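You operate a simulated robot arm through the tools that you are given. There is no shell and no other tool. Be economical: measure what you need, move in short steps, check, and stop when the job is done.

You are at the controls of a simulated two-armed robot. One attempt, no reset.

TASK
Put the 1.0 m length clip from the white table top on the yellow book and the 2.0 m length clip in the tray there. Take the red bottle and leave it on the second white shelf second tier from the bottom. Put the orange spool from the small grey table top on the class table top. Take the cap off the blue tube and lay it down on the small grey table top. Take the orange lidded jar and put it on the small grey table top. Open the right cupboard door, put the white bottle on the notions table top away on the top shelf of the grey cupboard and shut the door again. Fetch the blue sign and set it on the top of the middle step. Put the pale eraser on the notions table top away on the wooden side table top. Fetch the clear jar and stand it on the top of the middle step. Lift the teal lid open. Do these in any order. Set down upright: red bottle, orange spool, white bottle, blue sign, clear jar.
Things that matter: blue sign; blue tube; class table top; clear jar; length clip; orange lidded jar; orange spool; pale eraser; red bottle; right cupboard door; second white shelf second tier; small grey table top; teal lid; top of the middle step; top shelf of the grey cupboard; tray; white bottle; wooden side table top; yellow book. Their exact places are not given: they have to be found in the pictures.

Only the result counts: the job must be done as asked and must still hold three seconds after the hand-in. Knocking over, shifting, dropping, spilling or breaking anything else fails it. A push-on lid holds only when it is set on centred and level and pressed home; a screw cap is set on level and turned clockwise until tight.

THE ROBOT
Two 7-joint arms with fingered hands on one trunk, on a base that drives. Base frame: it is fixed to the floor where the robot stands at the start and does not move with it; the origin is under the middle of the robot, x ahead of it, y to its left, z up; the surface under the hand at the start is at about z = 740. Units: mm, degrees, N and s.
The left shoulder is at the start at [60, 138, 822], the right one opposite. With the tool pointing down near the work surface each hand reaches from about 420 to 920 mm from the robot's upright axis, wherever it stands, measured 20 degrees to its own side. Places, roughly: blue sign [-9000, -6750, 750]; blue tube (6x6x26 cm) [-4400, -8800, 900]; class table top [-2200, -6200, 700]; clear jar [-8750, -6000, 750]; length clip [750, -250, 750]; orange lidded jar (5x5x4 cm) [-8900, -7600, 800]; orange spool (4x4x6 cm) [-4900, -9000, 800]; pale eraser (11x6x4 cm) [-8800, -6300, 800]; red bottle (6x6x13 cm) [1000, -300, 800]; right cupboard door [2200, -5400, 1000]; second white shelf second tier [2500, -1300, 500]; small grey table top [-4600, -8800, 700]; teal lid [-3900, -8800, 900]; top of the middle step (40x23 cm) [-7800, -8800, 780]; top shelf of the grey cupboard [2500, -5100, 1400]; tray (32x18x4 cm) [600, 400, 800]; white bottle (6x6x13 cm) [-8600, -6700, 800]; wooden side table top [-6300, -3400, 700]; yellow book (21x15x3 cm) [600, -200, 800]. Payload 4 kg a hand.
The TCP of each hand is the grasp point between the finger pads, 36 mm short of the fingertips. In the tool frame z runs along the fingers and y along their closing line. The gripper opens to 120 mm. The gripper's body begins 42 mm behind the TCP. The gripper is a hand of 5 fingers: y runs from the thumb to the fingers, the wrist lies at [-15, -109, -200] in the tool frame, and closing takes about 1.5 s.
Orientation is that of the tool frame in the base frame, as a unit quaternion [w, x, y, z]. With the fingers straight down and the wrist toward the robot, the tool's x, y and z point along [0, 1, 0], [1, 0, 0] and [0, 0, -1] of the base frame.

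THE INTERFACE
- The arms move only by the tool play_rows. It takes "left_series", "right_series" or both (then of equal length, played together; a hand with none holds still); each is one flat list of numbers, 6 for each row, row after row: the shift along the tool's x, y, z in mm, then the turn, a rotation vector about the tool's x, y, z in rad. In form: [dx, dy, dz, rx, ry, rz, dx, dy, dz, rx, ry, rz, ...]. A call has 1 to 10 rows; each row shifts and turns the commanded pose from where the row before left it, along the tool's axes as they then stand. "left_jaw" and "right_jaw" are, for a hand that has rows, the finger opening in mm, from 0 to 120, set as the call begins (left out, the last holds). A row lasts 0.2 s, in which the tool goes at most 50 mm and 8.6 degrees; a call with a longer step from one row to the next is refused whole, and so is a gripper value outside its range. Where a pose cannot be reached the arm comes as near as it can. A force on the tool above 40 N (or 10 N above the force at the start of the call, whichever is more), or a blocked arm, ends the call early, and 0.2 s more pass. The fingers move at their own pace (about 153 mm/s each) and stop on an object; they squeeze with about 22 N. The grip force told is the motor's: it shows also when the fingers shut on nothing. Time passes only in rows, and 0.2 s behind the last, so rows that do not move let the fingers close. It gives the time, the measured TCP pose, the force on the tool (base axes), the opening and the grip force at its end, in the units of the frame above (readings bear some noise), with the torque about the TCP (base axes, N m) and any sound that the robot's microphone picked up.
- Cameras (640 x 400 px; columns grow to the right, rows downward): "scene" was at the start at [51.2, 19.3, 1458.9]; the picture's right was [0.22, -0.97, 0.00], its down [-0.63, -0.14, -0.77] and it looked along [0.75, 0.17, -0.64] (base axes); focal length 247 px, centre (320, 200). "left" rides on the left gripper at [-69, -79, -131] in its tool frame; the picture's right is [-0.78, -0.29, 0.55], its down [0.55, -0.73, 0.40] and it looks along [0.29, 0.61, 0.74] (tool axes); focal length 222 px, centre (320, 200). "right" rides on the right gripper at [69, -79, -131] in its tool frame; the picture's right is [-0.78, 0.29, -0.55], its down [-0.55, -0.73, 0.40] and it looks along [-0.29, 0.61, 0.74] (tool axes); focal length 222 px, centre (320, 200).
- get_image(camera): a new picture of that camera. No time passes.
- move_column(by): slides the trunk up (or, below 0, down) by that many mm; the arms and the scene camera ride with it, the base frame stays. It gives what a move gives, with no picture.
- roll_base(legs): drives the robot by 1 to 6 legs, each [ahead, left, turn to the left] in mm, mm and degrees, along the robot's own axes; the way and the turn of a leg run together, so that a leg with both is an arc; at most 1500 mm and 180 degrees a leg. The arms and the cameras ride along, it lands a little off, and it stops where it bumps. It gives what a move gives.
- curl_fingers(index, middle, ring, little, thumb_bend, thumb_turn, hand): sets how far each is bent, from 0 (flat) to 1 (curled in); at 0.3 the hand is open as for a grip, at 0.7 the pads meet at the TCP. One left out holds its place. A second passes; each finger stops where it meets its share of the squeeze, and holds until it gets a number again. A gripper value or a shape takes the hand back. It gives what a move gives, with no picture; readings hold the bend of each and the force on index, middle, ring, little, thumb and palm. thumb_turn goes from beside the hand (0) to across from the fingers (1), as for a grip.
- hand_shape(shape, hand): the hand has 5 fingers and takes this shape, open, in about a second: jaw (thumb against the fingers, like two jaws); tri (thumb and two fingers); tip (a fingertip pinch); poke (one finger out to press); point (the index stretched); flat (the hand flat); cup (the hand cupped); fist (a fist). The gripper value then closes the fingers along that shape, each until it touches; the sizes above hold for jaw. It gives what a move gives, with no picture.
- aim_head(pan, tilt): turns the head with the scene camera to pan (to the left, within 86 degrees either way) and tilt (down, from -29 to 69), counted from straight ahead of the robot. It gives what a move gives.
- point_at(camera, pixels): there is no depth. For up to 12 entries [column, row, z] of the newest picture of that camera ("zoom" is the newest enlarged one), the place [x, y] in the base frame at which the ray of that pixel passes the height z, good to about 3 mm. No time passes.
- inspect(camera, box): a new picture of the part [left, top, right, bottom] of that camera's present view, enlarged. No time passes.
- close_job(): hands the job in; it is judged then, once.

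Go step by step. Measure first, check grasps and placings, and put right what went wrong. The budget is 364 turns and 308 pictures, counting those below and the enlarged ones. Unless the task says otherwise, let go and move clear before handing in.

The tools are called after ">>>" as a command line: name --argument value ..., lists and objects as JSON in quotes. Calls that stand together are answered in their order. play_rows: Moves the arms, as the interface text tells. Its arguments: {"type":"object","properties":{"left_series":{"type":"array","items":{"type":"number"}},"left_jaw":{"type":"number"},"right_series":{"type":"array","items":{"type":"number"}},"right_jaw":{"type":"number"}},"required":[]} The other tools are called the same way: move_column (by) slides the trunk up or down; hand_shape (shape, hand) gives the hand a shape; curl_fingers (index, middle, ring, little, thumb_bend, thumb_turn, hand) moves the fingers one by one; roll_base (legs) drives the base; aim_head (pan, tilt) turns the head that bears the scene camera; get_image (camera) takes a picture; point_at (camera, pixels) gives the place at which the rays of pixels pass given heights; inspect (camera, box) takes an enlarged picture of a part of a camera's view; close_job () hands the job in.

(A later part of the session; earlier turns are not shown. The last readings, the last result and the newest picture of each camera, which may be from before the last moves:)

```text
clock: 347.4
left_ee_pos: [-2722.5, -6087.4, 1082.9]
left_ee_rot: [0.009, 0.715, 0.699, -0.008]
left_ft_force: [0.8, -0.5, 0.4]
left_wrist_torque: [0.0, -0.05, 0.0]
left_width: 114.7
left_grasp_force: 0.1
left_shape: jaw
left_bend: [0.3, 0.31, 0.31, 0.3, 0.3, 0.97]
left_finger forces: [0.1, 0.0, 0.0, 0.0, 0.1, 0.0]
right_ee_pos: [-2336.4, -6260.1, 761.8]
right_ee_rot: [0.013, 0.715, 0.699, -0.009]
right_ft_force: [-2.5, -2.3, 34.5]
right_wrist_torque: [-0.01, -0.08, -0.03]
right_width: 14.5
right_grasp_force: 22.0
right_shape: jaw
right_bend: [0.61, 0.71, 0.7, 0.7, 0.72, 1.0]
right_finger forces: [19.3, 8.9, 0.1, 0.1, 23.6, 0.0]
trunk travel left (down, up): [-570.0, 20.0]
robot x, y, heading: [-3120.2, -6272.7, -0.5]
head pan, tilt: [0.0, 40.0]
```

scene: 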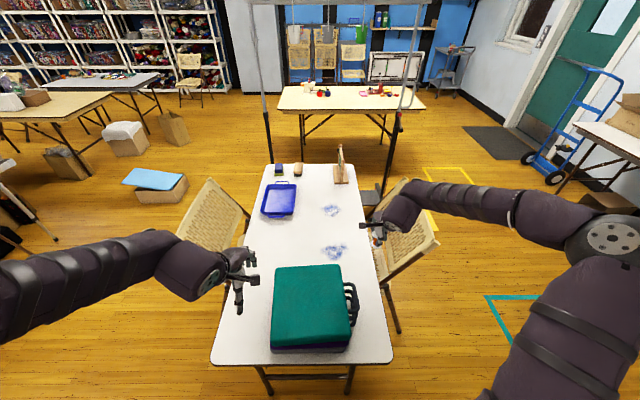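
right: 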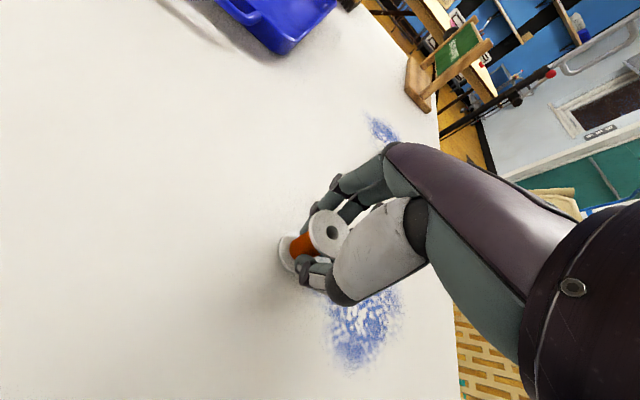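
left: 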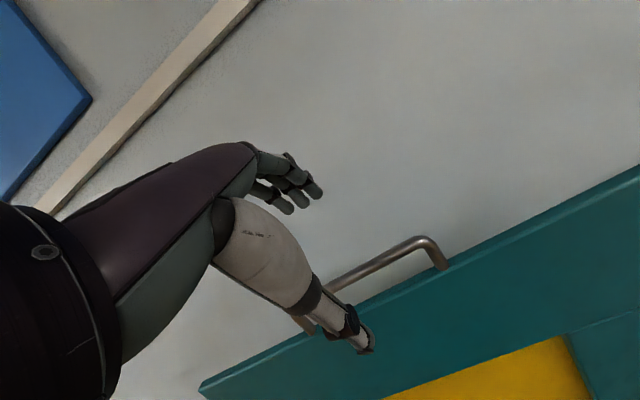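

Firm contact. I'll ease up 8 mm of commanded depth and release gently, then rise.

>>> play_rows --right_series '[0, 0, -8, 0, 0, 0, 0, 0, 0, 0, 0, 0]'

>>> play_rows --right_series '[0, 0, 0, 0, 0, 0, 0, 0, 0, 0, 0, 0, 0, 0, 0, 0, 0, 0, 0, 0, 0, 0, 0, 0]' --right_jaw 75

>>> play_rows --right_series '[0, 0, -30, 0, 0, 0, 0, 0, -45, 0, 0, 0, 0, 0, -45, 0, 0, 0, 0, 0, -45, 0, 0, 0, 0, 0, -45, 0, 0, 0]'

>>> get_image --camera "right"

```text
clock: 347.9
left_ee_pos: [-2720.8, -6086.9, 1082.4]
left_ee_rot: [0.007, 0.715, 0.699, -0.008]
left_ft_force: [0.6, 0.2, -0.3]
left_wrist_torque: [0.01, 0.03, 0.01]
left_width: 114.8
left_grasp_force: 0.0
left_shape: jaw
left_bend: [0.3, 0.31, 0.31, 0.3, 0.3, 0.97]
left_finger forces: [0.0, 0.0, 0.1, 0.0, 0.0, 0.0]
right_ee_pos: [-2336.0, -6260.2, 762.2]
right_ee_rot: [0.01, 0.715, 0.699, -0.014]
right_ft_force: [-1.0, -1.8, 9.0]
right_wrist_torque: [-0.02, -0.09, -0.02]
right_width: 12.6
right_grasp_force: 22.4
right_shape: jaw
right_bend: [0.6, 0.71, 0.7, 0.7, 0.73, 1.0]
right_finger forces: [15.9, 6.8, 0.1, 0.0, 18.7, 0.0]
trunk travel left (down, up): [-570.0, 20.0]
robot x, y, heading: [-3117.2, -6268.0, -0.4]
head pan, tilt: [0.0, 40.0]
```

```text
clock: 348.9
left_ee_pos: [-2718.7, -6087.1, 1082.5]
left_ee_rot: [0.008, 0.715, 0.699, -0.007]
left_ft_force: [-0.3, -0.4, 0.3]
left_wrist_torque: [0.03, 0.03, -0.04]
left_width: 114.9
left_grasp_force: 0.0
left_shape: jaw
left_bend: [0.3, 0.31, 0.31, 0.3, 0.3, 0.97]
left_finger forces: [0.0, 0.1, 0.1, 0.1, 0.1, 0.1]
right_ee_pos: [-2335.8, -6259.7, 763.4]
right_ee_rot: [0.012, 0.715, 0.699, -0.012]
right_ft_force: [0.3, 1.8, -0.7]
right_wrist_torque: [0.0, -0.01, -0.03]
right_width: 74.7
right_grasp_force: 0.1
right_shape: jaw
right_bend: [0.37, 0.41, 0.39, 0.64, 0.46, 1.0]
right_finger forces: [0.0, 0.1, 0.0, 0.0, 0.1, 0.0]
trunk travel left (down, up): [-570.0, 20.0]
robot x, y, heading: [-3117.5, -6272.7, -0.4]
head pan, tilt: [0.0, 40.0]
```

```text
clock: 350.1
left_ee_pos: [-2719.2, -6086.5, 1082.5]
left_ee_rot: [0.007, 0.716, 0.698, -0.008]
left_ft_force: [0.1, 0.4, 0.8]
left_wrist_torque: [0.0, 0.01, 0.0]
left_width: 115.0
left_grasp_force: 0.1
left_shape: jaw
left_bend: [0.3, 0.31, 0.31, 0.3, 0.3, 0.97]
left_finger forces: [0.0, 0.0, 0.0, 0.0, 0.0, 0.1]
right_ee_pos: [-2336.5, -6252.4, 973.9]
right_ee_rot: [0.01, 0.714, 0.7, -0.013]
right_ft_force: [0.1, 0.7, 0.2]
right_wrist_torque: [0.0, -0.01, -0.01]
right_width: 74.7
right_grasp_force: 0.1
right_shape: jaw
right_bend: [0.37, 0.41, 0.39, 0.64, 0.46, 1.0]
right_finger forces: [0.1, 0.0, 0.0, 0.0, 0.2, 0.0]
trunk travel left (down, up): [-570.0, 20.0]
robot x, y, heading: [-3116.6, -6270.7, -0.5]
head pan, tilt: [0.0, 40.0]
```

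```text
125 pictures are left
```

right: 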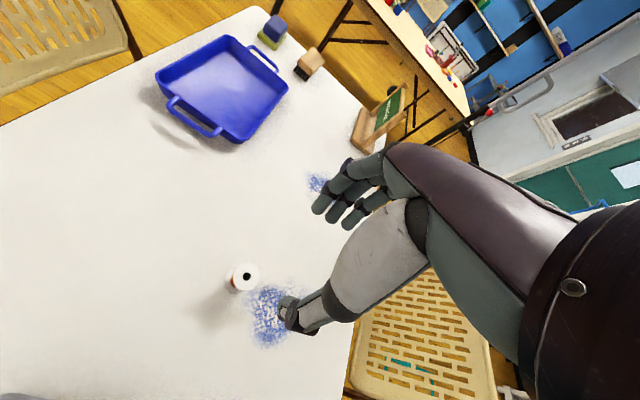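

The spool stands upright on the class table. I'll fold the right arm, back off, and look toward the west for the route to the notions table.

>>> play_rows --right_series '[-10, -45, -10, 0, 0, 0, -10, -45, -10, 0, 0, 0, -10, -45, -10, 0, 0, 0, -10, -45, -10, 0, 0, 0, -10, -45, -10, 0, 0, 0, -10, -45, -10, 0, 0, 0]' --right_jaw 110

>>> roll_base --legs '[[-350, 0, 0], [0, 0, 140]]'

>>> aim_head --pan 25 --tilt 22

>>> get_image --camera "scene"

```text
clock: 351.6
left_ee_pos: [-2719.4, -6086.8, 1083.1]
left_ee_rot: [0.007, 0.715, 0.699, -0.008]
left_ft_force: [-0.3, 0.4, 0.1]
left_wrist_torque: [-0.01, -0.03, -0.02]
left_width: 114.8
left_grasp_force: 0.1
left_shape: jaw
left_bend: [0.3, 0.31, 0.31, 0.3, 0.3, 0.97]
left_finger forces: [0.0, 0.1, 0.0, 0.0, 0.0, 0.0]
right_ee_pos: [-2607.5, -6306.9, 1037.9]
right_ee_rot: [0.011, 0.715, 0.699, -0.013]
right_ft_force: [-0.3, -2.3, 0.0]
right_wrist_torque: [-0.01, -0.07, -0.03]
right_width: 109.9
right_grasp_force: 0.1
right_shape: jaw
right_bend: [0.31, 0.32, 0.31, 0.3, 0.3, 0.98]
right_finger forces: [0.0, 0.1, 0.0, 0.0, 0.0, 0.0]
trunk travel left (down, up): [-570.0, 20.0]
robot x, y, heading: [-3116.3, -6269.9, -0.3]
head pan, tilt: [0.0, 40.0]
```

```text
clock: 359.6
left_ee_pos: [-3892.1, -6147.4, 1082.7]
left_ee_rot: [0.011, -0.407, 0.914, 0.005]
left_ft_force: [0.6, 0.1, -0.1]
left_wrist_torque: [0.0, 0.02, 0.01]
left_width: 115.0
left_grasp_force: 0.1
left_shape: jaw
left_bend: [0.3, 0.31, 0.31, 0.3, 0.3, 0.97]
left_finger forces: [0.0, 0.0, 0.0, 0.0, 0.0, 0.1]
right_ee_pos: [-3834.8, -5906.7, 1036.6]
right_ee_rot: [0.016, -0.407, 0.913, 0.005]
right_ft_force: [-0.8, -0.1, -0.3]
right_wrist_torque: [0.03, -0.03, -0.02]
right_width: 110.1
right_grasp_force: 0.1
right_shape: jaw
right_bend: [0.31, 0.32, 0.31, 0.3, 0.3, 0.98]
right_finger forces: [0.0, 0.0, 0.0, 0.0, 0.1, 0.0]
trunk travel left (down, up): [-570.0, 20.0]
robot x, y, heading: [-3468.4, -6263.2, 138.8]
head pan, tilt: [0.0, 40.0]
```

```text
clock: 360.5
left_ee_pos: [-3890.8, -6147.6, 1081.8]
left_ee_rot: [0.011, -0.406, 0.914, 0.004]
left_ft_force: [0.1, 0.6, -0.8]
left_wrist_torque: [0.01, 0.04, 0.01]
left_width: 114.7
left_grasp_force: 0.0
left_shape: jaw
left_bend: [0.3, 0.31, 0.31, 0.3, 0.3, 0.97]
left_finger forces: [0.0, 0.1, 0.0, 0.1, 0.0, 0.0]
right_ee_pos: [-3834.9, -5907.9, 1037.0]
right_ee_rot: [0.016, -0.407, 0.913, 0.005]
right_ft_force: [0.4, 0.1, 0.6]
right_wrist_torque: [-0.01, 0.02, -0.02]
right_width: 109.9
right_grasp_force: 0.0
right_shape: jaw
right_bend: [0.31, 0.32, 0.31, 0.3, 0.3, 0.98]
right_finger forces: [0.0, 0.0, 0.0, 0.0, 0.1, 0.0]
trunk travel left (down, up): [-570.0, 20.0]
robot x, y, heading: [-3474.5, -6265.1, 138.8]
head pan, tilt: [25.0, 22.0]
```

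```text
124 pictures are left
```

scene: 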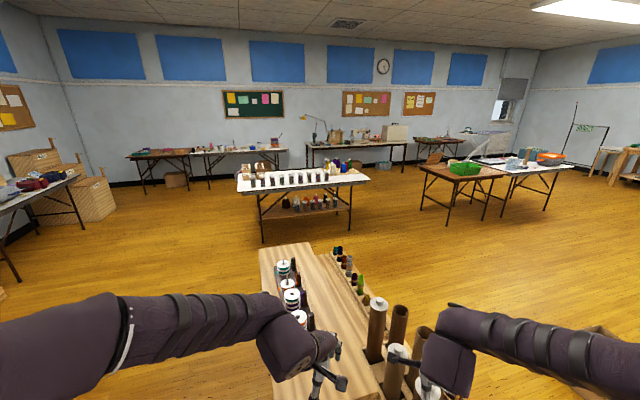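

The wooden bench is right ahead, so I'll go round it on the south side and then west.

>>> roll_base --legs '[[-780, 892, 0], [0, 0, 41], [1200, 0, 0], [1200, 0, 0]]'

>>> aim_head --pan 0 --tilt 18

>>> get_image --camera "scene"

```text
clock: 379.7
left_ee_pos: [-6255.5, -7598.3, 1082.2]
left_ee_rot: [0.008, -0.696, 0.718, 0.007]
left_ft_force: [-0.4, 0.0, -0.1]
left_wrist_torque: [0.0, -0.02, 0.02]
left_width: 115.0
left_grasp_force: 0.2
left_shape: jaw
left_bend: [0.3, 0.31, 0.31, 0.3, 0.3, 0.97]
left_finger forces: [0.0, 0.1, 0.1, 0.0, 0.0, 0.1]
right_ee_pos: [-6367.5, -7378.0, 1037.3]
right_ee_rot: [0.012, -0.696, 0.718, 0.012]
right_ft_force: [-0.5, -0.1, 0.2]
right_wrist_torque: [-0.01, -0.01, 0.01]
right_width: 110.1
right_grasp_force: 0.0
right_shape: jaw
right_bend: [0.31, 0.32, 0.31, 0.3, 0.3, 0.98]
right_finger forces: [0.1, 0.0, 0.0, 0.0, 0.1, 0.0]
trunk travel left (down, up): [-570.0, 20.0]
robot x, y, heading: [-5854.4, -7416.3, 178.8]
head pan, tilt: [25.0, 22.0]
```

```text
clock: 380.6
left_ee_pos: [-6256.0, -7599.0, 1081.4]
left_ee_rot: [0.007, -0.695, 0.719, 0.008]
left_ft_force: [-0.3, 0.0, 0.2]
left_wrist_torque: [0.01, -0.01, -0.02]
left_width: 114.7
left_grasp_force: 0.1
left_shape: jaw
left_bend: [0.3, 0.31, 0.31, 0.3, 0.3, 0.97]
left_finger forces: [0.0, 0.0, 0.0, 0.1, 0.1, 0.0]
right_ee_pos: [-6368.3, -7378.2, 1036.8]
right_ee_rot: [0.013, -0.696, 0.718, 0.011]
right_ft_force: [0.4, -0.3, 0.8]
right_wrist_torque: [-0.04, -0.01, -0.03]
right_width: 110.2
right_grasp_force: 0.1
right_shape: jaw
right_bend: [0.31, 0.32, 0.31, 0.3, 0.3, 0.98]
right_finger forces: [0.0, 0.0, 0.0, 0.1, 0.1, 0.0]
trunk travel left (down, up): [-570.0, 20.0]
robot x, y, heading: [-5856.1, -7419.8, 178.9]
head pan, tilt: [0.0, 18.0]
```

```text
123 pictures are left
```

scene: 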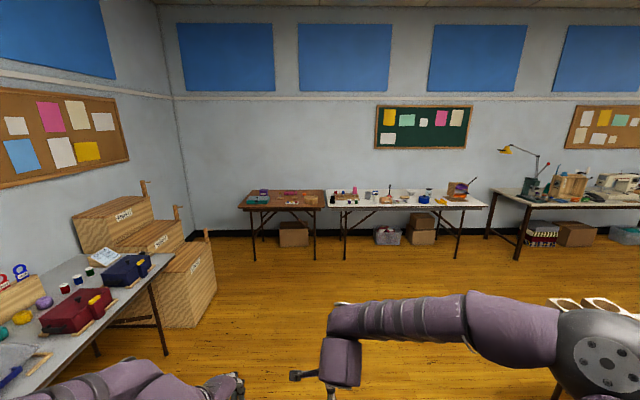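

The crates at left are the steps; the wall tables straight ahead hold the notions. Measuring.

>>> point_at --camera "scene" --pixels '[[188, 328, 0], [217, 290, 0], [255, 259, 0], [315, 258, 0], [457, 262, 0], [517, 260, 0], [240, 205, 740], [322, 205, 740], [340, 208, 740], [488, 204, 740], [165, 355, 0], [160, 245, 780]]'

>>> inspect --camera "scene" --box '[230, 165, 490, 265]'

>>> inspect --camera "scene" --box '[60, 170, 230, 340]'

```text
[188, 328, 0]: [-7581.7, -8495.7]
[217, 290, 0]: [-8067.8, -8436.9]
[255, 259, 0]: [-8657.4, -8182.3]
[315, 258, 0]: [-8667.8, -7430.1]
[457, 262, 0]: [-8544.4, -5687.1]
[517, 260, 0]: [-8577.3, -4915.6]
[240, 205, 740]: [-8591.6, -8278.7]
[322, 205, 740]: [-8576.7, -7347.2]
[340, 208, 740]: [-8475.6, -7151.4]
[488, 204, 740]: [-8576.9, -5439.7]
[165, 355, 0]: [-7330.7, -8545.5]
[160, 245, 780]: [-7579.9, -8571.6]
```

```text
2.46 times, centred on (360, 215) of scene
```

zoom: 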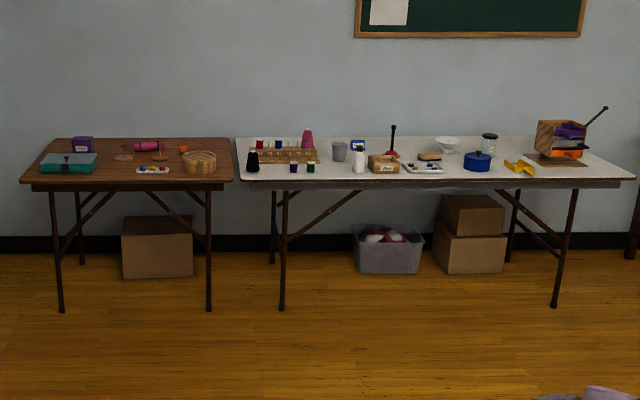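

```text
2.35 times, centred on (145, 255) of scene
```

zoom: 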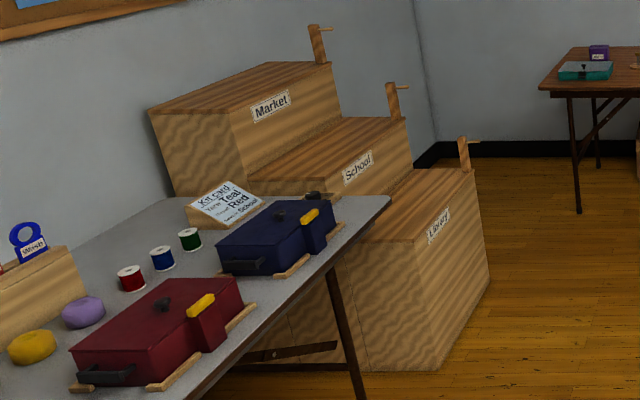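

I can see the Library/School/Market steps (School is the middle one) and the notions table. I'll drive to the notions table and look closely.

>>> roll_base --legs '[[1300, 0, 0], [500, -350, 0], [100, -420, 0]]'

>>> aim_head --pan 0 --tilt 35

>>> get_image --camera "scene"

```text
clock: 392.3
left_ee_pos: [-8140.1, -6826.4, 1082.1]
left_ee_rot: [0.009, -0.704, 0.71, 0.007]
left_ft_force: [0.1, -0.2, 0.2]
left_wrist_torque: [0.0, 0.01, 0.0]
left_width: 115.1
left_grasp_force: 0.0
left_shape: jaw
left_bend: [0.3, 0.31, 0.31, 0.3, 0.3, 0.97]
left_finger forces: [0.1, 0.0, 0.1, 0.1, 0.1, 0.1]
right_ee_pos: [-8257.6, -6608.6, 1036.1]
right_ee_rot: [0.012, -0.704, 0.71, 0.011]
right_ft_force: [-0.3, 0.3, 0.8]
right_wrist_torque: [0.0, -0.01, 0.02]
right_width: 110.0
right_grasp_force: 0.1
right_shape: jaw
right_bend: [0.31, 0.32, 0.31, 0.3, 0.3, 0.98]
right_finger forces: [0.0, 0.1, 0.0, 0.0, 0.0, 0.0]
trunk travel left (down, up): [-570.0, 20.0]
robot x, y, heading: [-7744.4, -6637.2, -179.7]
head pan, tilt: [0.0, 18.0]
```

```text
clock: 393.1
left_ee_pos: [-8140.3, -6826.3, 1083.5]
left_ee_rot: [0.008, -0.704, 0.71, 0.008]
left_ft_force: [-0.1, -0.2, -0.4]
left_wrist_torque: [0.03, 0.01, 0.04]
left_width: 115.0
left_grasp_force: 0.0
left_shape: jaw
left_bend: [0.3, 0.31, 0.31, 0.3, 0.3, 0.97]
left_finger forces: [0.0, 0.0, 0.0, 0.1, 0.1, 0.0]
right_ee_pos: [-8256.9, -6609.3, 1035.7]
right_ee_rot: [0.012, -0.704, 0.71, 0.011]
right_ft_force: [0.5, -0.1, -0.3]
right_wrist_torque: [-0.03, -0.03, 0.02]
right_width: 109.8
right_grasp_force: 0.0
right_shape: jaw
right_bend: [0.31, 0.32, 0.31, 0.3, 0.3, 0.98]
right_finger forces: [0.0, 0.0, 0.1, 0.0, 0.1, 0.0]
trunk travel left (down, up): [-570.0, 20.0]
robot x, y, heading: [-7744.6, -6636.1, -179.7]
head pan, tilt: [0.0, 35.0]
```

```text
120 pictures are left
```

scene: 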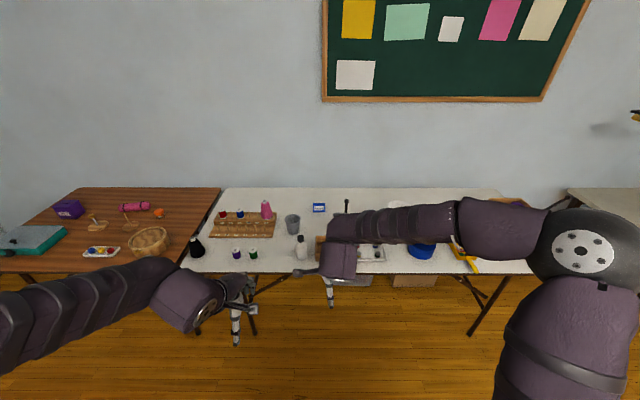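

>>> inspect --camera "scene" --box '[190, 190, 350, 270]'

>>> point_at --camera "scene" --pixels '[[319, 212, 740], [301, 259, 740], [159, 217, 740], [230, 272, 740], [530, 272, 740], [300, 245, 740], [220, 190, 740]]'

```text
4.00 times, centred on (270, 230) of scene
```

zoom: 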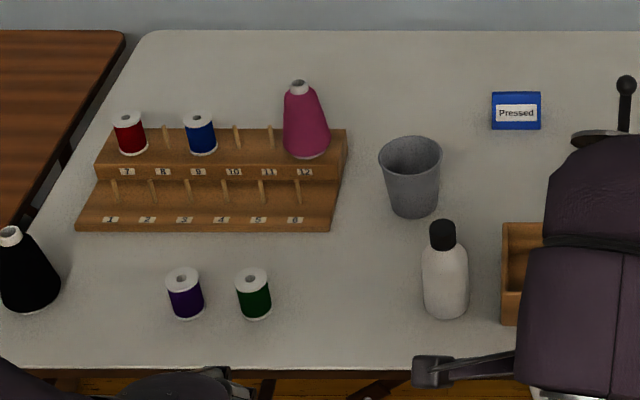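

```text
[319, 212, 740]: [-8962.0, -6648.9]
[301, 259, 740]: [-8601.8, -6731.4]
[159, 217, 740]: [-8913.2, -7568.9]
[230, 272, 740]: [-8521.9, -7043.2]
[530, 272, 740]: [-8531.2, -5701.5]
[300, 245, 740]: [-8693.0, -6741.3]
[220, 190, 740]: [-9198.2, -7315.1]
```

The blue "Pressed" sign is at about (-8962,-6649). I'll move closer so that the left hand can take it.

>>> roll_base --legs '[[365, -110, 0]]'

>>> play_rows --right_series '[-40, -20, -10, 0, 0, 0, -40, -20, -10, 0, 0, 0, -40, -20, -10, 0, 0, 0, -40, -20, -10, 0, 0, 0, -40, -20, -10, 0, 0, 0]'

>>> inspect --camera "scene" --box '[180, 150, 440, 310]'

```text
clock: 395.5
left_ee_pos: [-8505.6, -6718.0, 1081.5]
left_ee_rot: [0.008, -0.704, 0.71, 0.006]
left_ft_force: [-0.9, 0.4, 0.3]
left_wrist_torque: [0.0, -0.06, 0.01]
left_width: 114.9
left_grasp_force: 0.0
left_shape: jaw
left_bend: [0.3, 0.31, 0.31, 0.3, 0.3, 0.97]
left_finger forces: [0.0, 0.0, 0.0, 0.0, 0.0, 0.0]
right_ee_pos: [-8623.6, -6502.2, 1036.3]
right_ee_rot: [0.014, -0.705, 0.709, 0.011]
right_ft_force: [0.4, -0.2, 0.4]
right_wrist_torque: [0.02, -0.03, 0.0]
right_width: 110.0
right_grasp_force: 0.0
right_shape: jaw
right_bend: [0.31, 0.32, 0.31, 0.3, 0.3, 0.98]
right_finger forces: [0.0, 0.0, 0.0, 0.0, 0.1, 0.1]
trunk travel left (down, up): [-570.0, 20.0]
robot x, y, heading: [-8109.8, -6528.6, -179.6]
head pan, tilt: [0.0, 35.0]
```

```text
clock: 396.7
left_ee_pos: [-8502.9, -6716.8, 1081.8]
left_ee_rot: [0.007, -0.704, 0.711, 0.008]
left_ft_force: [0.6, 0.5, 0.0]
left_wrist_torque: [-0.02, 0.0, 0.02]
left_width: 114.6
left_grasp_force: 0.2
left_shape: jaw
left_bend: [0.3, 0.31, 0.31, 0.3, 0.3, 0.97]
left_finger forces: [0.0, 0.1, 0.1, 0.0, 0.0, 0.0]
right_ee_pos: [-8519.9, -6302.9, 1094.3]
right_ee_rot: [0.01, -0.705, 0.709, 0.01]
right_ft_force: [0.2, 0.1, -0.4]
right_wrist_torque: [-0.05, -0.01, 0.05]
right_width: 110.0
right_grasp_force: 0.1
right_shape: jaw
right_bend: [0.31, 0.32, 0.31, 0.3, 0.3, 0.98]
right_finger forces: [0.1, 0.0, 0.0, 0.1, 0.0, 0.0]
trunk travel left (down, up): [-570.0, 20.0]
robot x, y, heading: [-8108.8, -6530.8, -179.8]
head pan, tilt: [0.0, 35.0]
```

```text
2.46 times, centred on (310, 230) of scene
```

zoom: 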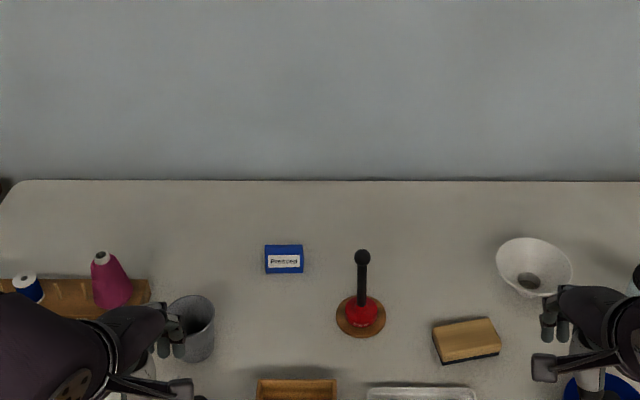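

>>> point_at --camera "zoom" --pixels '[[265, 272, 740], [303, 272, 740], [284, 246, 780], [284, 246, 790], [440, 355, 740], [500, 350, 740], [466, 335, 780], [195, 330, 740]]'

>>> inspect --camera "scene" --box '[280, 220, 320, 250]'

```text
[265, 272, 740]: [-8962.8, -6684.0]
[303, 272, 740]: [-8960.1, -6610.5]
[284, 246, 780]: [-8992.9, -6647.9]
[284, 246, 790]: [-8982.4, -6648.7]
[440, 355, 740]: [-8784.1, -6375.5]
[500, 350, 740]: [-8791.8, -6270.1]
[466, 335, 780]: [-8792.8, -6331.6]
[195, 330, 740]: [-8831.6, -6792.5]
```

```text
13.33 times, centred on (300, 235) of scene
```

zoom: 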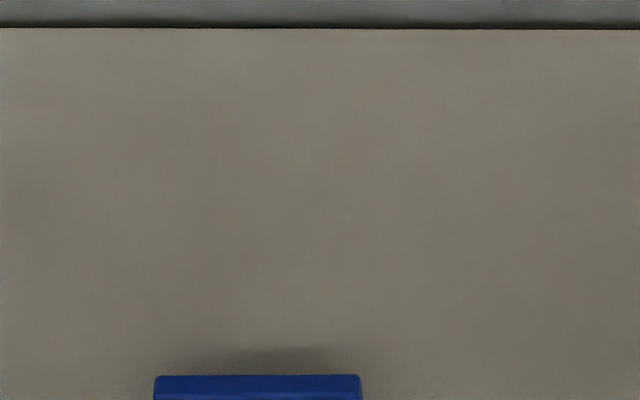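

The sign is centred near (-8978,-6647), 73 mm wide. I'll bring the left hand over it.

>>> play_rows --left_series '[-7, 47, 8, 0, 0, 0, -7, 47, 8, 0, 0, 0, -7, 47, 8, 0, 0, 0, -7, 47, 8, 0, 0, 0, -7, 47, 8, 0, 0, 0, -7, 47, 8, 0, 0, 0, -7, 47, 8, 0, 0, 0, -7, 47, 8, 0, 0, 0, -7, 47, 8, 0, 0, 0, -7, 47, 8, 0, 0, 0]' --left_jaw 90

>>> play_rows --left_series '[0, 2, 40, 0, 0, 0, 0, 2, 40, 0, 0, 0, 0, 1, 40, 0, 0, 0, 0, 0, 0, 0, 0, 0]'

>>> get_image --camera "left"

```text
clock: 398.9
left_ee_pos: [-8973.0, -6643.3, 1002.6]
left_ee_rot: [0.008, -0.704, 0.71, 0.007]
left_ft_force: [-0.7, -0.8, 0.5]
left_wrist_torque: [-0.01, 0.01, -0.02]
left_width: 90.0
left_grasp_force: 0.1
left_shape: jaw
left_bend: [0.33, 0.37, 0.35, 0.56, 0.4, 0.99]
left_finger forces: [0.0, 0.1, 0.1, 0.0, 0.0, 0.1]
right_ee_pos: [-8522.0, -6302.0, 1093.1]
right_ee_rot: [0.012, -0.704, 0.71, 0.009]
right_ft_force: [0.0, 0.3, 0.2]
right_wrist_torque: [-0.02, -0.03, -0.01]
right_width: 110.0
right_grasp_force: 0.1
right_shape: jaw
right_bend: [0.31, 0.32, 0.31, 0.3, 0.3, 0.98]
right_finger forces: [0.0, 0.0, 0.0, 0.0, 0.0, 0.0]
trunk travel left (down, up): [-570.0, 20.0]
robot x, y, heading: [-8110.0, -6529.3, -179.6]
head pan, tilt: [0.0, 35.0]
```

```text
clock: 399.9
left_ee_pos: [-8975.7, -6639.8, 883.8]
left_ee_rot: [0.008, -0.704, 0.71, 0.008]
left_ft_force: [-0.1, 0.1, -0.3]
left_wrist_torque: [-0.02, -0.02, -0.02]
left_width: 90.1
left_grasp_force: 0.0
left_shape: jaw
left_bend: [0.33, 0.37, 0.35, 0.56, 0.4, 0.99]
left_finger forces: [0.1, 0.0, 0.0, 0.0, 0.0, 0.1]
right_ee_pos: [-8521.7, -6303.8, 1092.9]
right_ee_rot: [0.012, -0.705, 0.709, 0.011]
right_ft_force: [-0.3, 0.8, -0.2]
right_wrist_torque: [-0.05, 0.01, -0.01]
right_width: 110.1
right_grasp_force: 0.0
right_shape: jaw
right_bend: [0.31, 0.32, 0.31, 0.3, 0.3, 0.98]
right_finger forces: [0.1, 0.0, 0.0, 0.1, 0.0, 0.0]
trunk travel left (down, up): [-570.0, 20.0]
robot x, y, heading: [-8106.6, -6529.3, -179.8]
head pan, tilt: [0.0, 35.0]
```

```text
116 pictures are left
```

left: 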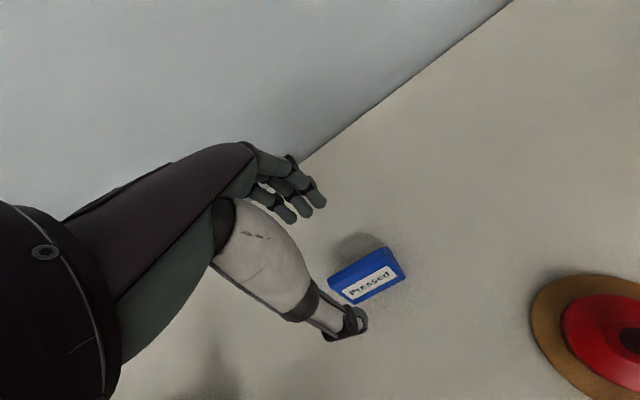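

>>> point_at --camera "left" --pixels '[[365, 258, 785], [332, 280, 780], [392, 250, 780], [372, 290, 745], [404, 272, 745], [345, 303, 745]]'

>>> inspect --camera "left" --box '[310, 220, 430, 320]'

```text
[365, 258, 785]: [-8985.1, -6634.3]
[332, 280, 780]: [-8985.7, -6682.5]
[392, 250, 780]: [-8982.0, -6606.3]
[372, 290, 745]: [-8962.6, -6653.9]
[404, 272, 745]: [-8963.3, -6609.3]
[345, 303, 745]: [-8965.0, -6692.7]
```

```text
4.00 times, centred on (370, 270) of left
```

zoom: 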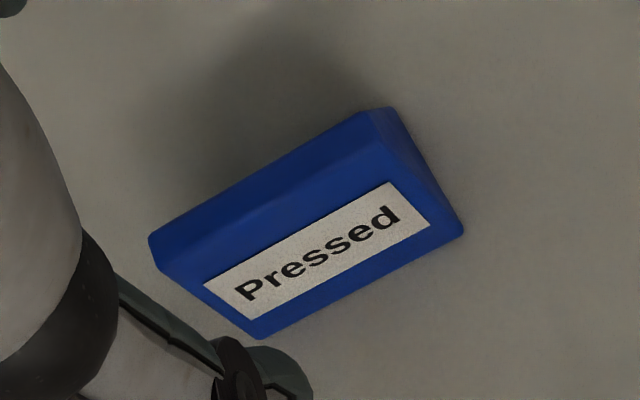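

Sign centre is about (-8979,-6650). Correcting by 10 mm, descending to z≈780 and closing.

>>> play_rows --left_series '[5, 2, 35, 0, 0, 0, 5, 2, 35, 0, 0, 0, 0, 0, 34, 0, 0, 0, 0, 0, 0, 0, 0, 0]'

>>> play_rows --left_series '[0, 0, 0, 0, 0, 0, 0, 0, 0, 0, 0, 0, 0, 0, 0, 0, 0, 0, 0, 0, 0, 0, 0, 0, 0, 0, 0, 0, 0, 0, 0, 0, 0, 0, 0, 0, 0, 0, 0, 0, 0, 0]' --left_jaw 0

>>> play_rows --left_series '[0, 0, -15, 0, 0, 0, 0, 0, -35, 0, 0, 0, 0, 0, -45, 0, 0, 0, 0, 0, 0, 0, 0, 0]'

>>> get_image --camera "left"

```text
clock: 400.9
left_ee_pos: [-8959.6, -6638.6, 782.9]
left_ee_rot: [0.008, -0.704, 0.71, 0.009]
left_ft_force: [-0.7, -0.1, -0.5]
left_wrist_torque: [0.05, 0.01, -0.01]
left_width: 90.4
left_grasp_force: 0.0
left_shape: jaw
left_bend: [0.33, 0.37, 0.35, 0.56, 0.4, 0.99]
left_finger forces: [0.1, 0.0, 0.1, 0.0, 0.1, 0.0]
left hand out of reach, approached as far as the arm can: row 1, 2, 3
right_ee_pos: [-8520.3, -6304.0, 1094.2]
right_ee_rot: [0.013, -0.704, 0.71, 0.011]
right_ft_force: [0.5, 0.0, 0.4]
right_wrist_torque: [0.0, -0.03, -0.03]
right_width: 110.1
right_grasp_force: 0.2
right_shape: jaw
right_bend: [0.31, 0.32, 0.31, 0.3, 0.3, 0.98]
right_finger forces: [0.0, 0.0, 0.0, 0.0, 0.0, 0.0]
trunk travel left (down, up): [-570.0, 20.0]
robot x, y, heading: [-8105.3, -6526.5, -179.7]
head pan, tilt: [0.0, 35.0]
```

```text
clock: 402.5
left_ee_pos: [-8959.5, -6638.9, 783.0]
left_ee_rot: [0.008, -0.704, 0.711, 0.009]
left_ft_force: [-0.6, -0.5, 2.9]
left_wrist_torque: [-0.01, 0.0, 0.01]
left_width: 29.8
left_grasp_force: 22.0
left_shape: jaw
left_bend: [0.55, 0.57, 0.58, 0.71, 0.69, 1.0]
left_finger forces: [10.5, 5.6, 2.2, 0.0, 18.7, 0.0]
right_ee_pos: [-8520.8, -6304.0, 1093.5]
right_ee_rot: [0.012, -0.705, 0.709, 0.011]
right_ft_force: [1.1, -0.1, 0.4]
right_wrist_torque: [0.0, -0.02, -0.03]
right_width: 110.2
right_grasp_force: 0.1
right_shape: jaw
right_bend: [0.31, 0.32, 0.31, 0.3, 0.3, 0.98]
right_finger forces: [0.0, 0.1, 0.0, 0.0, 0.1, 0.1]
trunk travel left (down, up): [-570.0, 20.0]
robot x, y, heading: [-8105.2, -6528.1, -179.6]
head pan, tilt: [0.0, 35.0]
```

```text
clock: 403.5
left_ee_pos: [-8959.3, -6641.0, 878.0]
left_ee_rot: [0.009, -0.705, 0.71, 0.007]
left_ft_force: [0.6, 0.3, 0.4]
left_wrist_torque: [0.01, -0.02, 0.01]
left_width: 29.9
left_grasp_force: 22.3
left_shape: jaw
left_bend: [0.54, 0.57, 0.58, 0.71, 0.69, 1.0]
left_finger forces: [10.5, 5.3, 2.3, 0.1, 18.1, 0.0]
right_ee_pos: [-8521.5, -6303.8, 1094.1]
right_ee_rot: [0.012, -0.705, 0.709, 0.011]
right_ft_force: [0.2, -0.3, 0.2]
right_wrist_torque: [-0.05, 0.0, 0.02]
right_width: 110.1
right_grasp_force: 0.0
right_shape: jaw
right_bend: [0.31, 0.32, 0.31, 0.3, 0.3, 0.98]
right_finger forces: [0.1, 0.0, 0.0, 0.1, 0.1, 0.0]
trunk travel left (down, up): [-570.0, 20.0]
robot x, y, heading: [-8109.8, -6529.1, -179.5]
head pan, tilt: [0.0, 35.0]
```

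```text
114 pictures are left
```

left: 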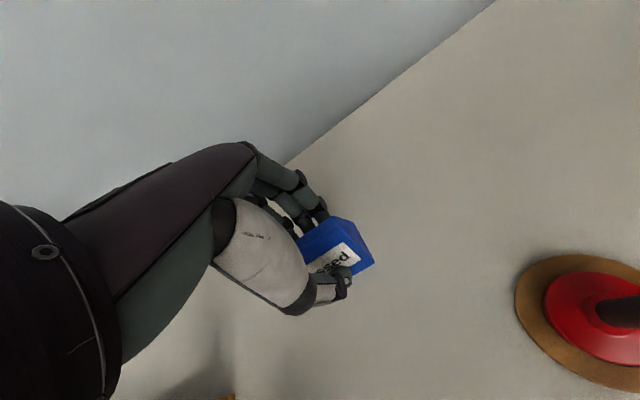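

The sign is held upright. I'll raise and fold the left arm, then move along the table to the clear jar.

>>> play_rows --left_series '[0, 0, -40, 0, 0, 0, 0, 0, -40, 0, 0, 0, 0, -25, -40, 0, 0, 0, 0, -40, -10, 0, 0, 0, 0, -45, 0, 0, 0, 0, 0, -45, 0, 0, 0, 0, 0, -45, 0, 0, 0, 0, 0, -45, 0, 0, 0, 0, 0, -45, 0, 0, 0, 0, 0, -45, 0, 0, 0, 0]'

>>> roll_base --legs '[[0, -360, 0]]'

>>> get_image --camera "scene"

```text
clock: 405.7
left_ee_pos: [-8624.1, -6645.5, 1009.4]
left_ee_rot: [0.008, -0.704, 0.71, 0.008]
left_ft_force: [-0.5, 0.5, -0.6]
left_wrist_torque: [0.01, 0.02, -0.03]
left_width: 29.5
left_grasp_force: 21.8
left_shape: jaw
left_bend: [0.55, 0.57, 0.59, 0.71, 0.69, 1.0]
left_finger forces: [10.5, 5.2, 2.3, 0.1, 18.0, 0.1]
right_ee_pos: [-8520.5, -6302.9, 1092.9]
right_ee_rot: [0.012, -0.704, 0.71, 0.011]
right_ft_force: [0.0, 0.0, 0.2]
right_wrist_torque: [-0.07, 0.0, -0.03]
right_width: 110.4
right_grasp_force: 0.1
right_shape: jaw
right_bend: [0.31, 0.32, 0.31, 0.3, 0.3, 0.98]
right_finger forces: [0.0, 0.0, 0.0, 0.1, 0.0, 0.0]
trunk travel left (down, up): [-570.0, 20.0]
robot x, y, heading: [-8106.8, -6528.3, -179.4]
head pan, tilt: [0.0, 35.0]
```

```text
clock: 408.0
left_ee_pos: [-8627.0, -6290.4, 1010.3]
left_ee_rot: [0.007, -0.706, 0.708, 0.008]
left_ft_force: [0.1, 0.9, -0.6]
left_wrist_torque: [0.03, 0.04, 0.01]
left_width: 29.5
left_grasp_force: 21.9
left_shape: jaw
left_bend: [0.55, 0.57, 0.59, 0.71, 0.69, 1.0]
left_finger forces: [10.4, 5.2, 2.2, 0.0, 18.0, 0.1]
right_ee_pos: [-8524.9, -5946.9, 1093.1]
right_ee_rot: [0.011, -0.705, 0.709, 0.01]
right_ft_force: [0.9, 0.0, -0.1]
right_wrist_torque: [-0.03, 0.01, -0.02]
right_width: 109.9
right_grasp_force: 0.0
right_shape: jaw
right_bend: [0.31, 0.32, 0.31, 0.3, 0.3, 0.98]
right_finger forces: [0.0, 0.0, 0.1, 0.0, 0.0, 0.0]
trunk travel left (down, up): [-570.0, 20.0]
robot x, y, heading: [-8109.5, -6172.3, -179.3]
head pan, tilt: [0.0, 35.0]
```

```text
113 pictures are left
```

scene: 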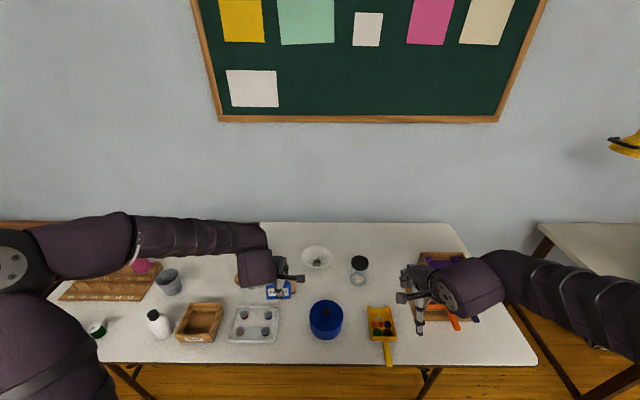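

Clear jar is visible at (359,268). Enlarging to measure it.

>>> inspect --camera "scene" --box '[290, 235, 410, 310]'

>>> point_at --camera "zoom" --pixels '[[368, 260, 740], [330, 240, 740], [408, 240, 740], [368, 140, 830], [368, 140, 850], [320, 200, 800], [415, 200, 800]]'

```text
5.33 times, centred on (350, 272) of scene
```

zoom: 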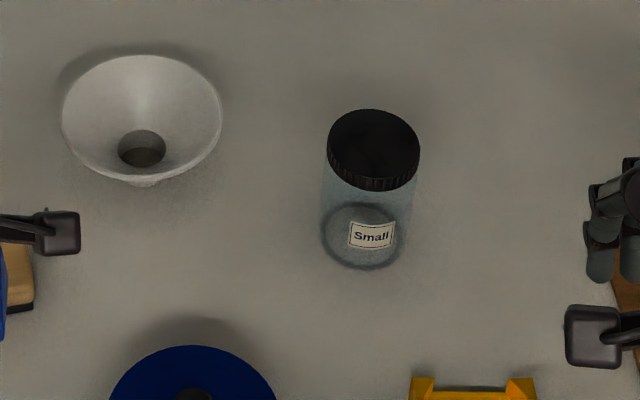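

```text
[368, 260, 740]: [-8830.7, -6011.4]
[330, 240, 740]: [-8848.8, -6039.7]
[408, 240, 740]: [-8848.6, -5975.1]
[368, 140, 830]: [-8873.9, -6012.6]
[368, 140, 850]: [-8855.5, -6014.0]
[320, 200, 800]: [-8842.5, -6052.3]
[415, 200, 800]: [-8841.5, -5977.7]
```

The jar stands at about (-8853,-6012), 68 mm wide, with its top at z≈850. Bringing the right hand over it.

>>> play_rows --right_series '[7.6, 41, 12, 0, 0, 0, 7.6, 41, 12, 0, 0, 0, 7.6, 41, 12, 0, 0, 0, 7.6, 41, 12, 0, 0, 0, 7.6, 41, 12, 0, 0, 0, 7.6, 41, 12, 0, 0, 0, 7.6, 41, 12, 0, 0, 0, 7.6, 41, 12, 0, 0, 0, 0, 0, 40, 0, 0, 0, 0, 0, 30, 0, 0, 0]' --right_jaw 105

>>> get_image --camera "right"

>>> point_at --camera "right" --pixels '[[270, 260, 850], [280, 255, 850], [260, 270, 850]]'

```text
clock: 410.2
left_ee_pos: [-8625.6, -6290.2, 1009.6]
left_ee_rot: [0.009, -0.705, 0.709, 0.007]
left_ft_force: [0.0, 0.3, -0.1]
left_wrist_torque: [-0.02, -0.01, 0.0]
left_width: 29.6
left_grasp_force: 21.7
left_shape: jaw
left_bend: [0.55, 0.57, 0.59, 0.71, 0.69, 1.0]
left_finger forces: [10.4, 5.1, 2.3, 0.0, 17.9, 0.0]
right_ee_pos: [-8852.7, -6001.2, 923.7]
right_ee_rot: [0.012, -0.705, 0.709, 0.012]
right_ft_force: [0.7, -0.7, 0.4]
right_wrist_torque: [-0.02, 0.0, 0.0]
right_width: 105.2
right_grasp_force: 0.0
right_shape: jaw
right_bend: [0.31, 0.33, 0.32, 0.38, 0.34, 0.98]
right_finger forces: [0.1, 0.0, 0.1, 0.1, 0.0, 0.1]
trunk travel left (down, up): [-570.0, 20.0]
robot x, y, heading: [-8110.2, -6172.2, -179.9]
head pan, tilt: [0.0, 35.0]
```

```text
111 pictures are left
```

right: 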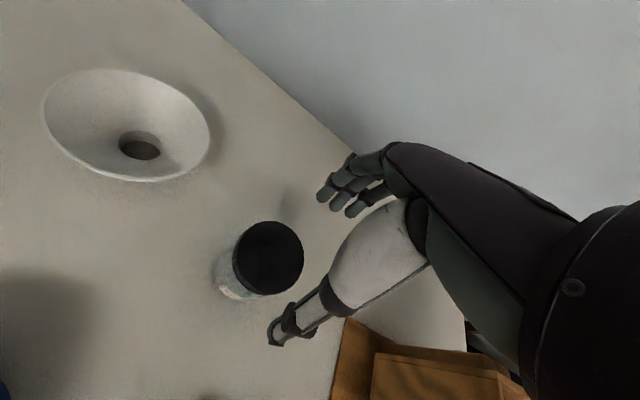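

```text
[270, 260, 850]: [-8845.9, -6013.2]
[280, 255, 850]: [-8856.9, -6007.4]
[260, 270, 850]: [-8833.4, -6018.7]
```

Correcting 12 mm sideways, descending to z≈815 and closing on the jar.

>>> play_rows --right_series '[6, -2, 10, 0, 0, 0, 6, -2, 25, 0, 0, 0, 0, 0, 37, 0, 0, 0, 0, 0, 37, 0, 0, 0, 0, 0, 0, 0, 0, 0]'

>>> play_rows --right_series '[0, 0, 0, 0, 0, 0, 0, 0, 0, 0, 0, 0, 0, 0, 0, 0, 0, 0, 0, 0, 0, 0, 0, 0, 0, 0, 0, 0, 0, 0, 0, 0, 0, 0, 0, 0, 0, 0, 0, 0, 0, 0]' --right_jaw 0

>>> get_image --camera "right"

```text
clock: 411.4
left_ee_pos: [-8626.2, -6291.5, 1008.0]
left_ee_rot: [0.008, -0.705, 0.709, 0.008]
left_ft_force: [-0.1, 0.2, -0.7]
left_wrist_torque: [0.01, 0.02, 0.01]
left_width: 29.7
left_grasp_force: 21.9
left_shape: jaw
left_bend: [0.55, 0.57, 0.59, 0.71, 0.69, 1.0]
left_finger forces: [10.4, 5.2, 2.3, 0.0, 18.0, 0.0]
right_ee_pos: [-8847.2, -6010.4, 813.8]
right_ee_rot: [0.012, -0.706, 0.708, 0.011]
right_ft_force: [-0.1, 0.1, -0.6]
right_wrist_torque: [0.03, -0.01, 0.02]
right_width: 105.4
right_grasp_force: 0.1
right_shape: jaw
right_bend: [0.31, 0.33, 0.32, 0.38, 0.34, 0.98]
right_finger forces: [0.1, 0.0, 0.0, 0.1, 0.2, 0.0]
trunk travel left (down, up): [-570.0, 20.0]
robot x, y, heading: [-8110.5, -6171.5, -179.4]
head pan, tilt: [0.0, 35.0]
```

```text
clock: 413.0
left_ee_pos: [-8626.1, -6290.1, 1009.2]
left_ee_rot: [0.009, -0.705, 0.709, 0.008]
left_ft_force: [0.5, 0.3, -0.1]
left_wrist_torque: [0.0, -0.01, 0.01]
left_width: 29.4
left_grasp_force: 21.6
left_shape: jaw
left_bend: [0.55, 0.57, 0.59, 0.71, 0.69, 1.0]
left_finger forces: [10.4, 5.2, 2.3, 0.0, 17.9, 0.1]
right_ee_pos: [-8847.8, -6010.6, 815.0]
right_ee_rot: [0.012, -0.705, 0.709, 0.011]
right_ft_force: [0.6, 0.1, 0.6]
right_wrist_torque: [0.03, 0.0, -0.02]
right_width: 64.9
right_grasp_force: 22.1
right_shape: jaw
right_bend: [0.39, 0.46, 0.47, 0.7, 0.52, 1.0]
right_finger forces: [10.6, 6.8, 0.0, 0.1, 17.1, 0.1]
trunk travel left (down, up): [-570.0, 20.0]
robot x, y, heading: [-8110.9, -6171.8, -179.7]
head pan, tilt: [0.0, 35.0]
```

```text
110 pictures are left
```

right: 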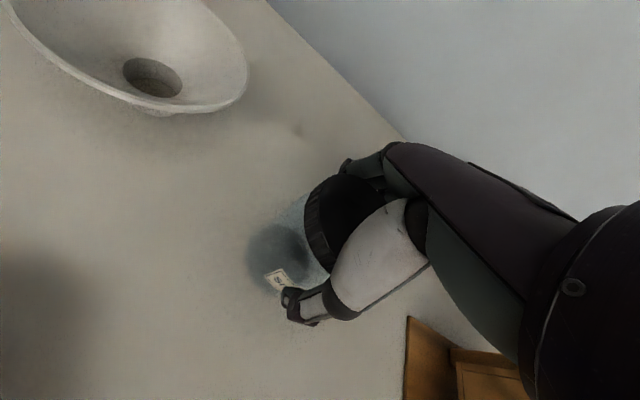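

The jar is held (65 mm). I'll lift it, fold the arm, back off and turn towards the steps.

>>> play_rows --right_series '[0, 0, -25, 0, 0, 0, 0, 0, -45, 0, 0, 0, 0, 0, -45, 0, 0, 0, 0, 0, -45, 0, 0, 0, 0, -20, -40, 0, 0, 0, 0, -45, 0, 0, 0, 0, 0, -45, 0, 0, 0, 0, 0, -45, 0, 0, 0, 0, 0, -45, 0, 0, 0, 0, 0, -30, 0, 0, 0, 0]'

>>> roll_base --legs '[[-300, 0, 0], [0, 100, 90], [1000, 0, 0]]'

>>> aim_head --pan 0 --tilt 35

>>> get_image --camera "scene"

```text
clock: 415.2
left_ee_pos: [-8626.3, -6291.4, 1009.5]
left_ee_rot: [0.007, -0.706, 0.709, 0.009]
left_ft_force: [-0.8, -0.1, -0.6]
left_wrist_torque: [0.0, 0.02, -0.01]
left_width: 29.4
left_grasp_force: 22.0
left_shape: jaw
left_bend: [0.55, 0.57, 0.59, 0.71, 0.69, 1.0]
left_finger forces: [10.5, 5.1, 2.4, 0.0, 18.0, 0.1]
right_ee_pos: [-8616.2, -6017.1, 1014.7]
right_ee_rot: [0.012, -0.705, 0.709, 0.011]
right_ft_force: [0.3, -0.4, -0.2]
right_wrist_torque: [0.01, 0.03, -0.01]
right_width: 64.9
right_grasp_force: 22.3
right_shape: jaw
right_bend: [0.39, 0.46, 0.47, 0.7, 0.53, 1.0]
right_finger forces: [10.8, 6.8, 0.1, 0.0, 16.6, 0.0]
trunk travel left (down, up): [-570.0, 20.0]
robot x, y, heading: [-8110.7, -6172.3, -179.6]
head pan, tilt: [0.0, 35.0]
```

```text
clock: 425.9
left_ee_pos: [-7636.0, -7747.4, 1009.1]
left_ee_rot: [-0.001, 1.0, -0.011, -0.011]
left_ft_force: [0.1, -0.3, -0.6]
left_wrist_torque: [-0.02, -0.02, 0.0]
left_width: 29.4
left_grasp_force: 22.5
left_shape: jaw
left_bend: [0.55, 0.57, 0.59, 0.71, 0.69, 1.0]
left_finger forces: [10.2, 5.1, 2.3, 0.1, 17.6, 0.1]
right_ee_pos: [-7909.4, -7732.6, 1015.0]
right_ee_rot: [-0.002, 1.0, -0.011, -0.016]
right_ft_force: [-0.4, -0.1, -0.7]
right_wrist_torque: [-0.01, 0.01, 0.02]
right_width: 64.7
right_grasp_force: 21.9
right_shape: jaw
right_bend: [0.39, 0.46, 0.47, 0.7, 0.53, 1.0]
right_finger forces: [10.6, 6.8, 0.0, 0.0, 16.1, 0.0]
trunk travel left (down, up): [-570.0, 20.0]
robot x, y, heading: [-7749.5, -7227.9, -90.5]
head pan, tilt: [0.0, 35.0]
```

```text
clock: 426.5
left_ee_pos: [-7637.9, -7746.3, 1008.3]
left_ee_rot: [-0.001, 1.0, -0.012, -0.011]
left_ft_force: [0.2, 1.0, 0.0]
left_wrist_torque: [0.01, 0.03, -0.02]
left_width: 29.3
left_grasp_force: 22.0
left_shape: jaw
left_bend: [0.55, 0.57, 0.59, 0.71, 0.69, 1.0]
left_finger forces: [10.3, 5.1, 2.4, 0.1, 17.6, 0.0]
right_ee_pos: [-7911.0, -7731.3, 1014.1]
right_ee_rot: [-0.001, 1.0, -0.011, -0.017]
right_ft_force: [0.4, 0.4, -1.9]
right_wrist_torque: [-0.01, 0.01, 0.02]
right_width: 64.8
right_grasp_force: 21.9
right_shape: jaw
right_bend: [0.39, 0.46, 0.47, 0.7, 0.53, 1.0]
right_finger forces: [10.4, 6.8, 0.1, 0.1, 16.2, 0.0]
trunk travel left (down, up): [-570.0, 20.0]
robot x, y, heading: [-7749.0, -7227.2, -90.6]
head pan, tilt: [0.0, 35.0]
```

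```text
109 pictures are left
```

scene: 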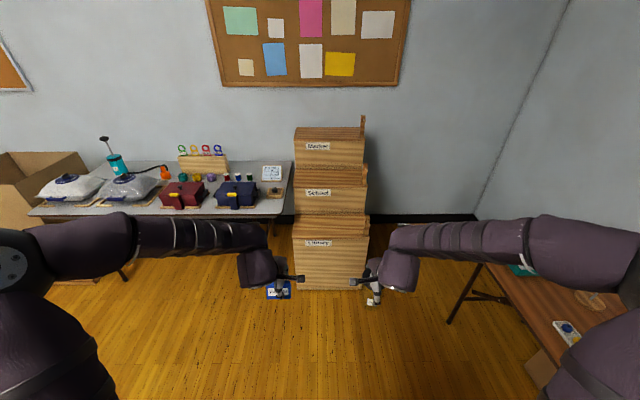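

Steps are in front. Measuring the middle (School) step.

>>> inspect --camera "scene" --box '[270, 110, 390, 300]'

>>> point_at --camera "scene" --pixels '[[296, 188, 780], [365, 187, 780], [298, 168, 780], [362, 168, 780], [296, 289, 0], [365, 289, 0], [296, 235, 600], [293, 215, 740], [367, 192, 780]]'

```text
2.11 times, centred on (330, 205) of scene
```

zoom: 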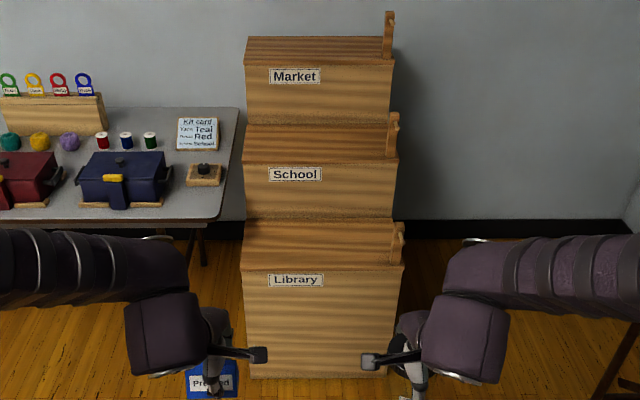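

```text
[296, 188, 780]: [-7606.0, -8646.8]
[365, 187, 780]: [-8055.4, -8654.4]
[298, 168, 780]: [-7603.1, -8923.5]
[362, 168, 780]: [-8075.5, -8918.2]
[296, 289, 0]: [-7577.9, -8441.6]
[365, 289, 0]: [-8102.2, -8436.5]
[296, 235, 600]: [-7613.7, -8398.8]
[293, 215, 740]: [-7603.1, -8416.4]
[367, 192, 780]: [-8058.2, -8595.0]
```

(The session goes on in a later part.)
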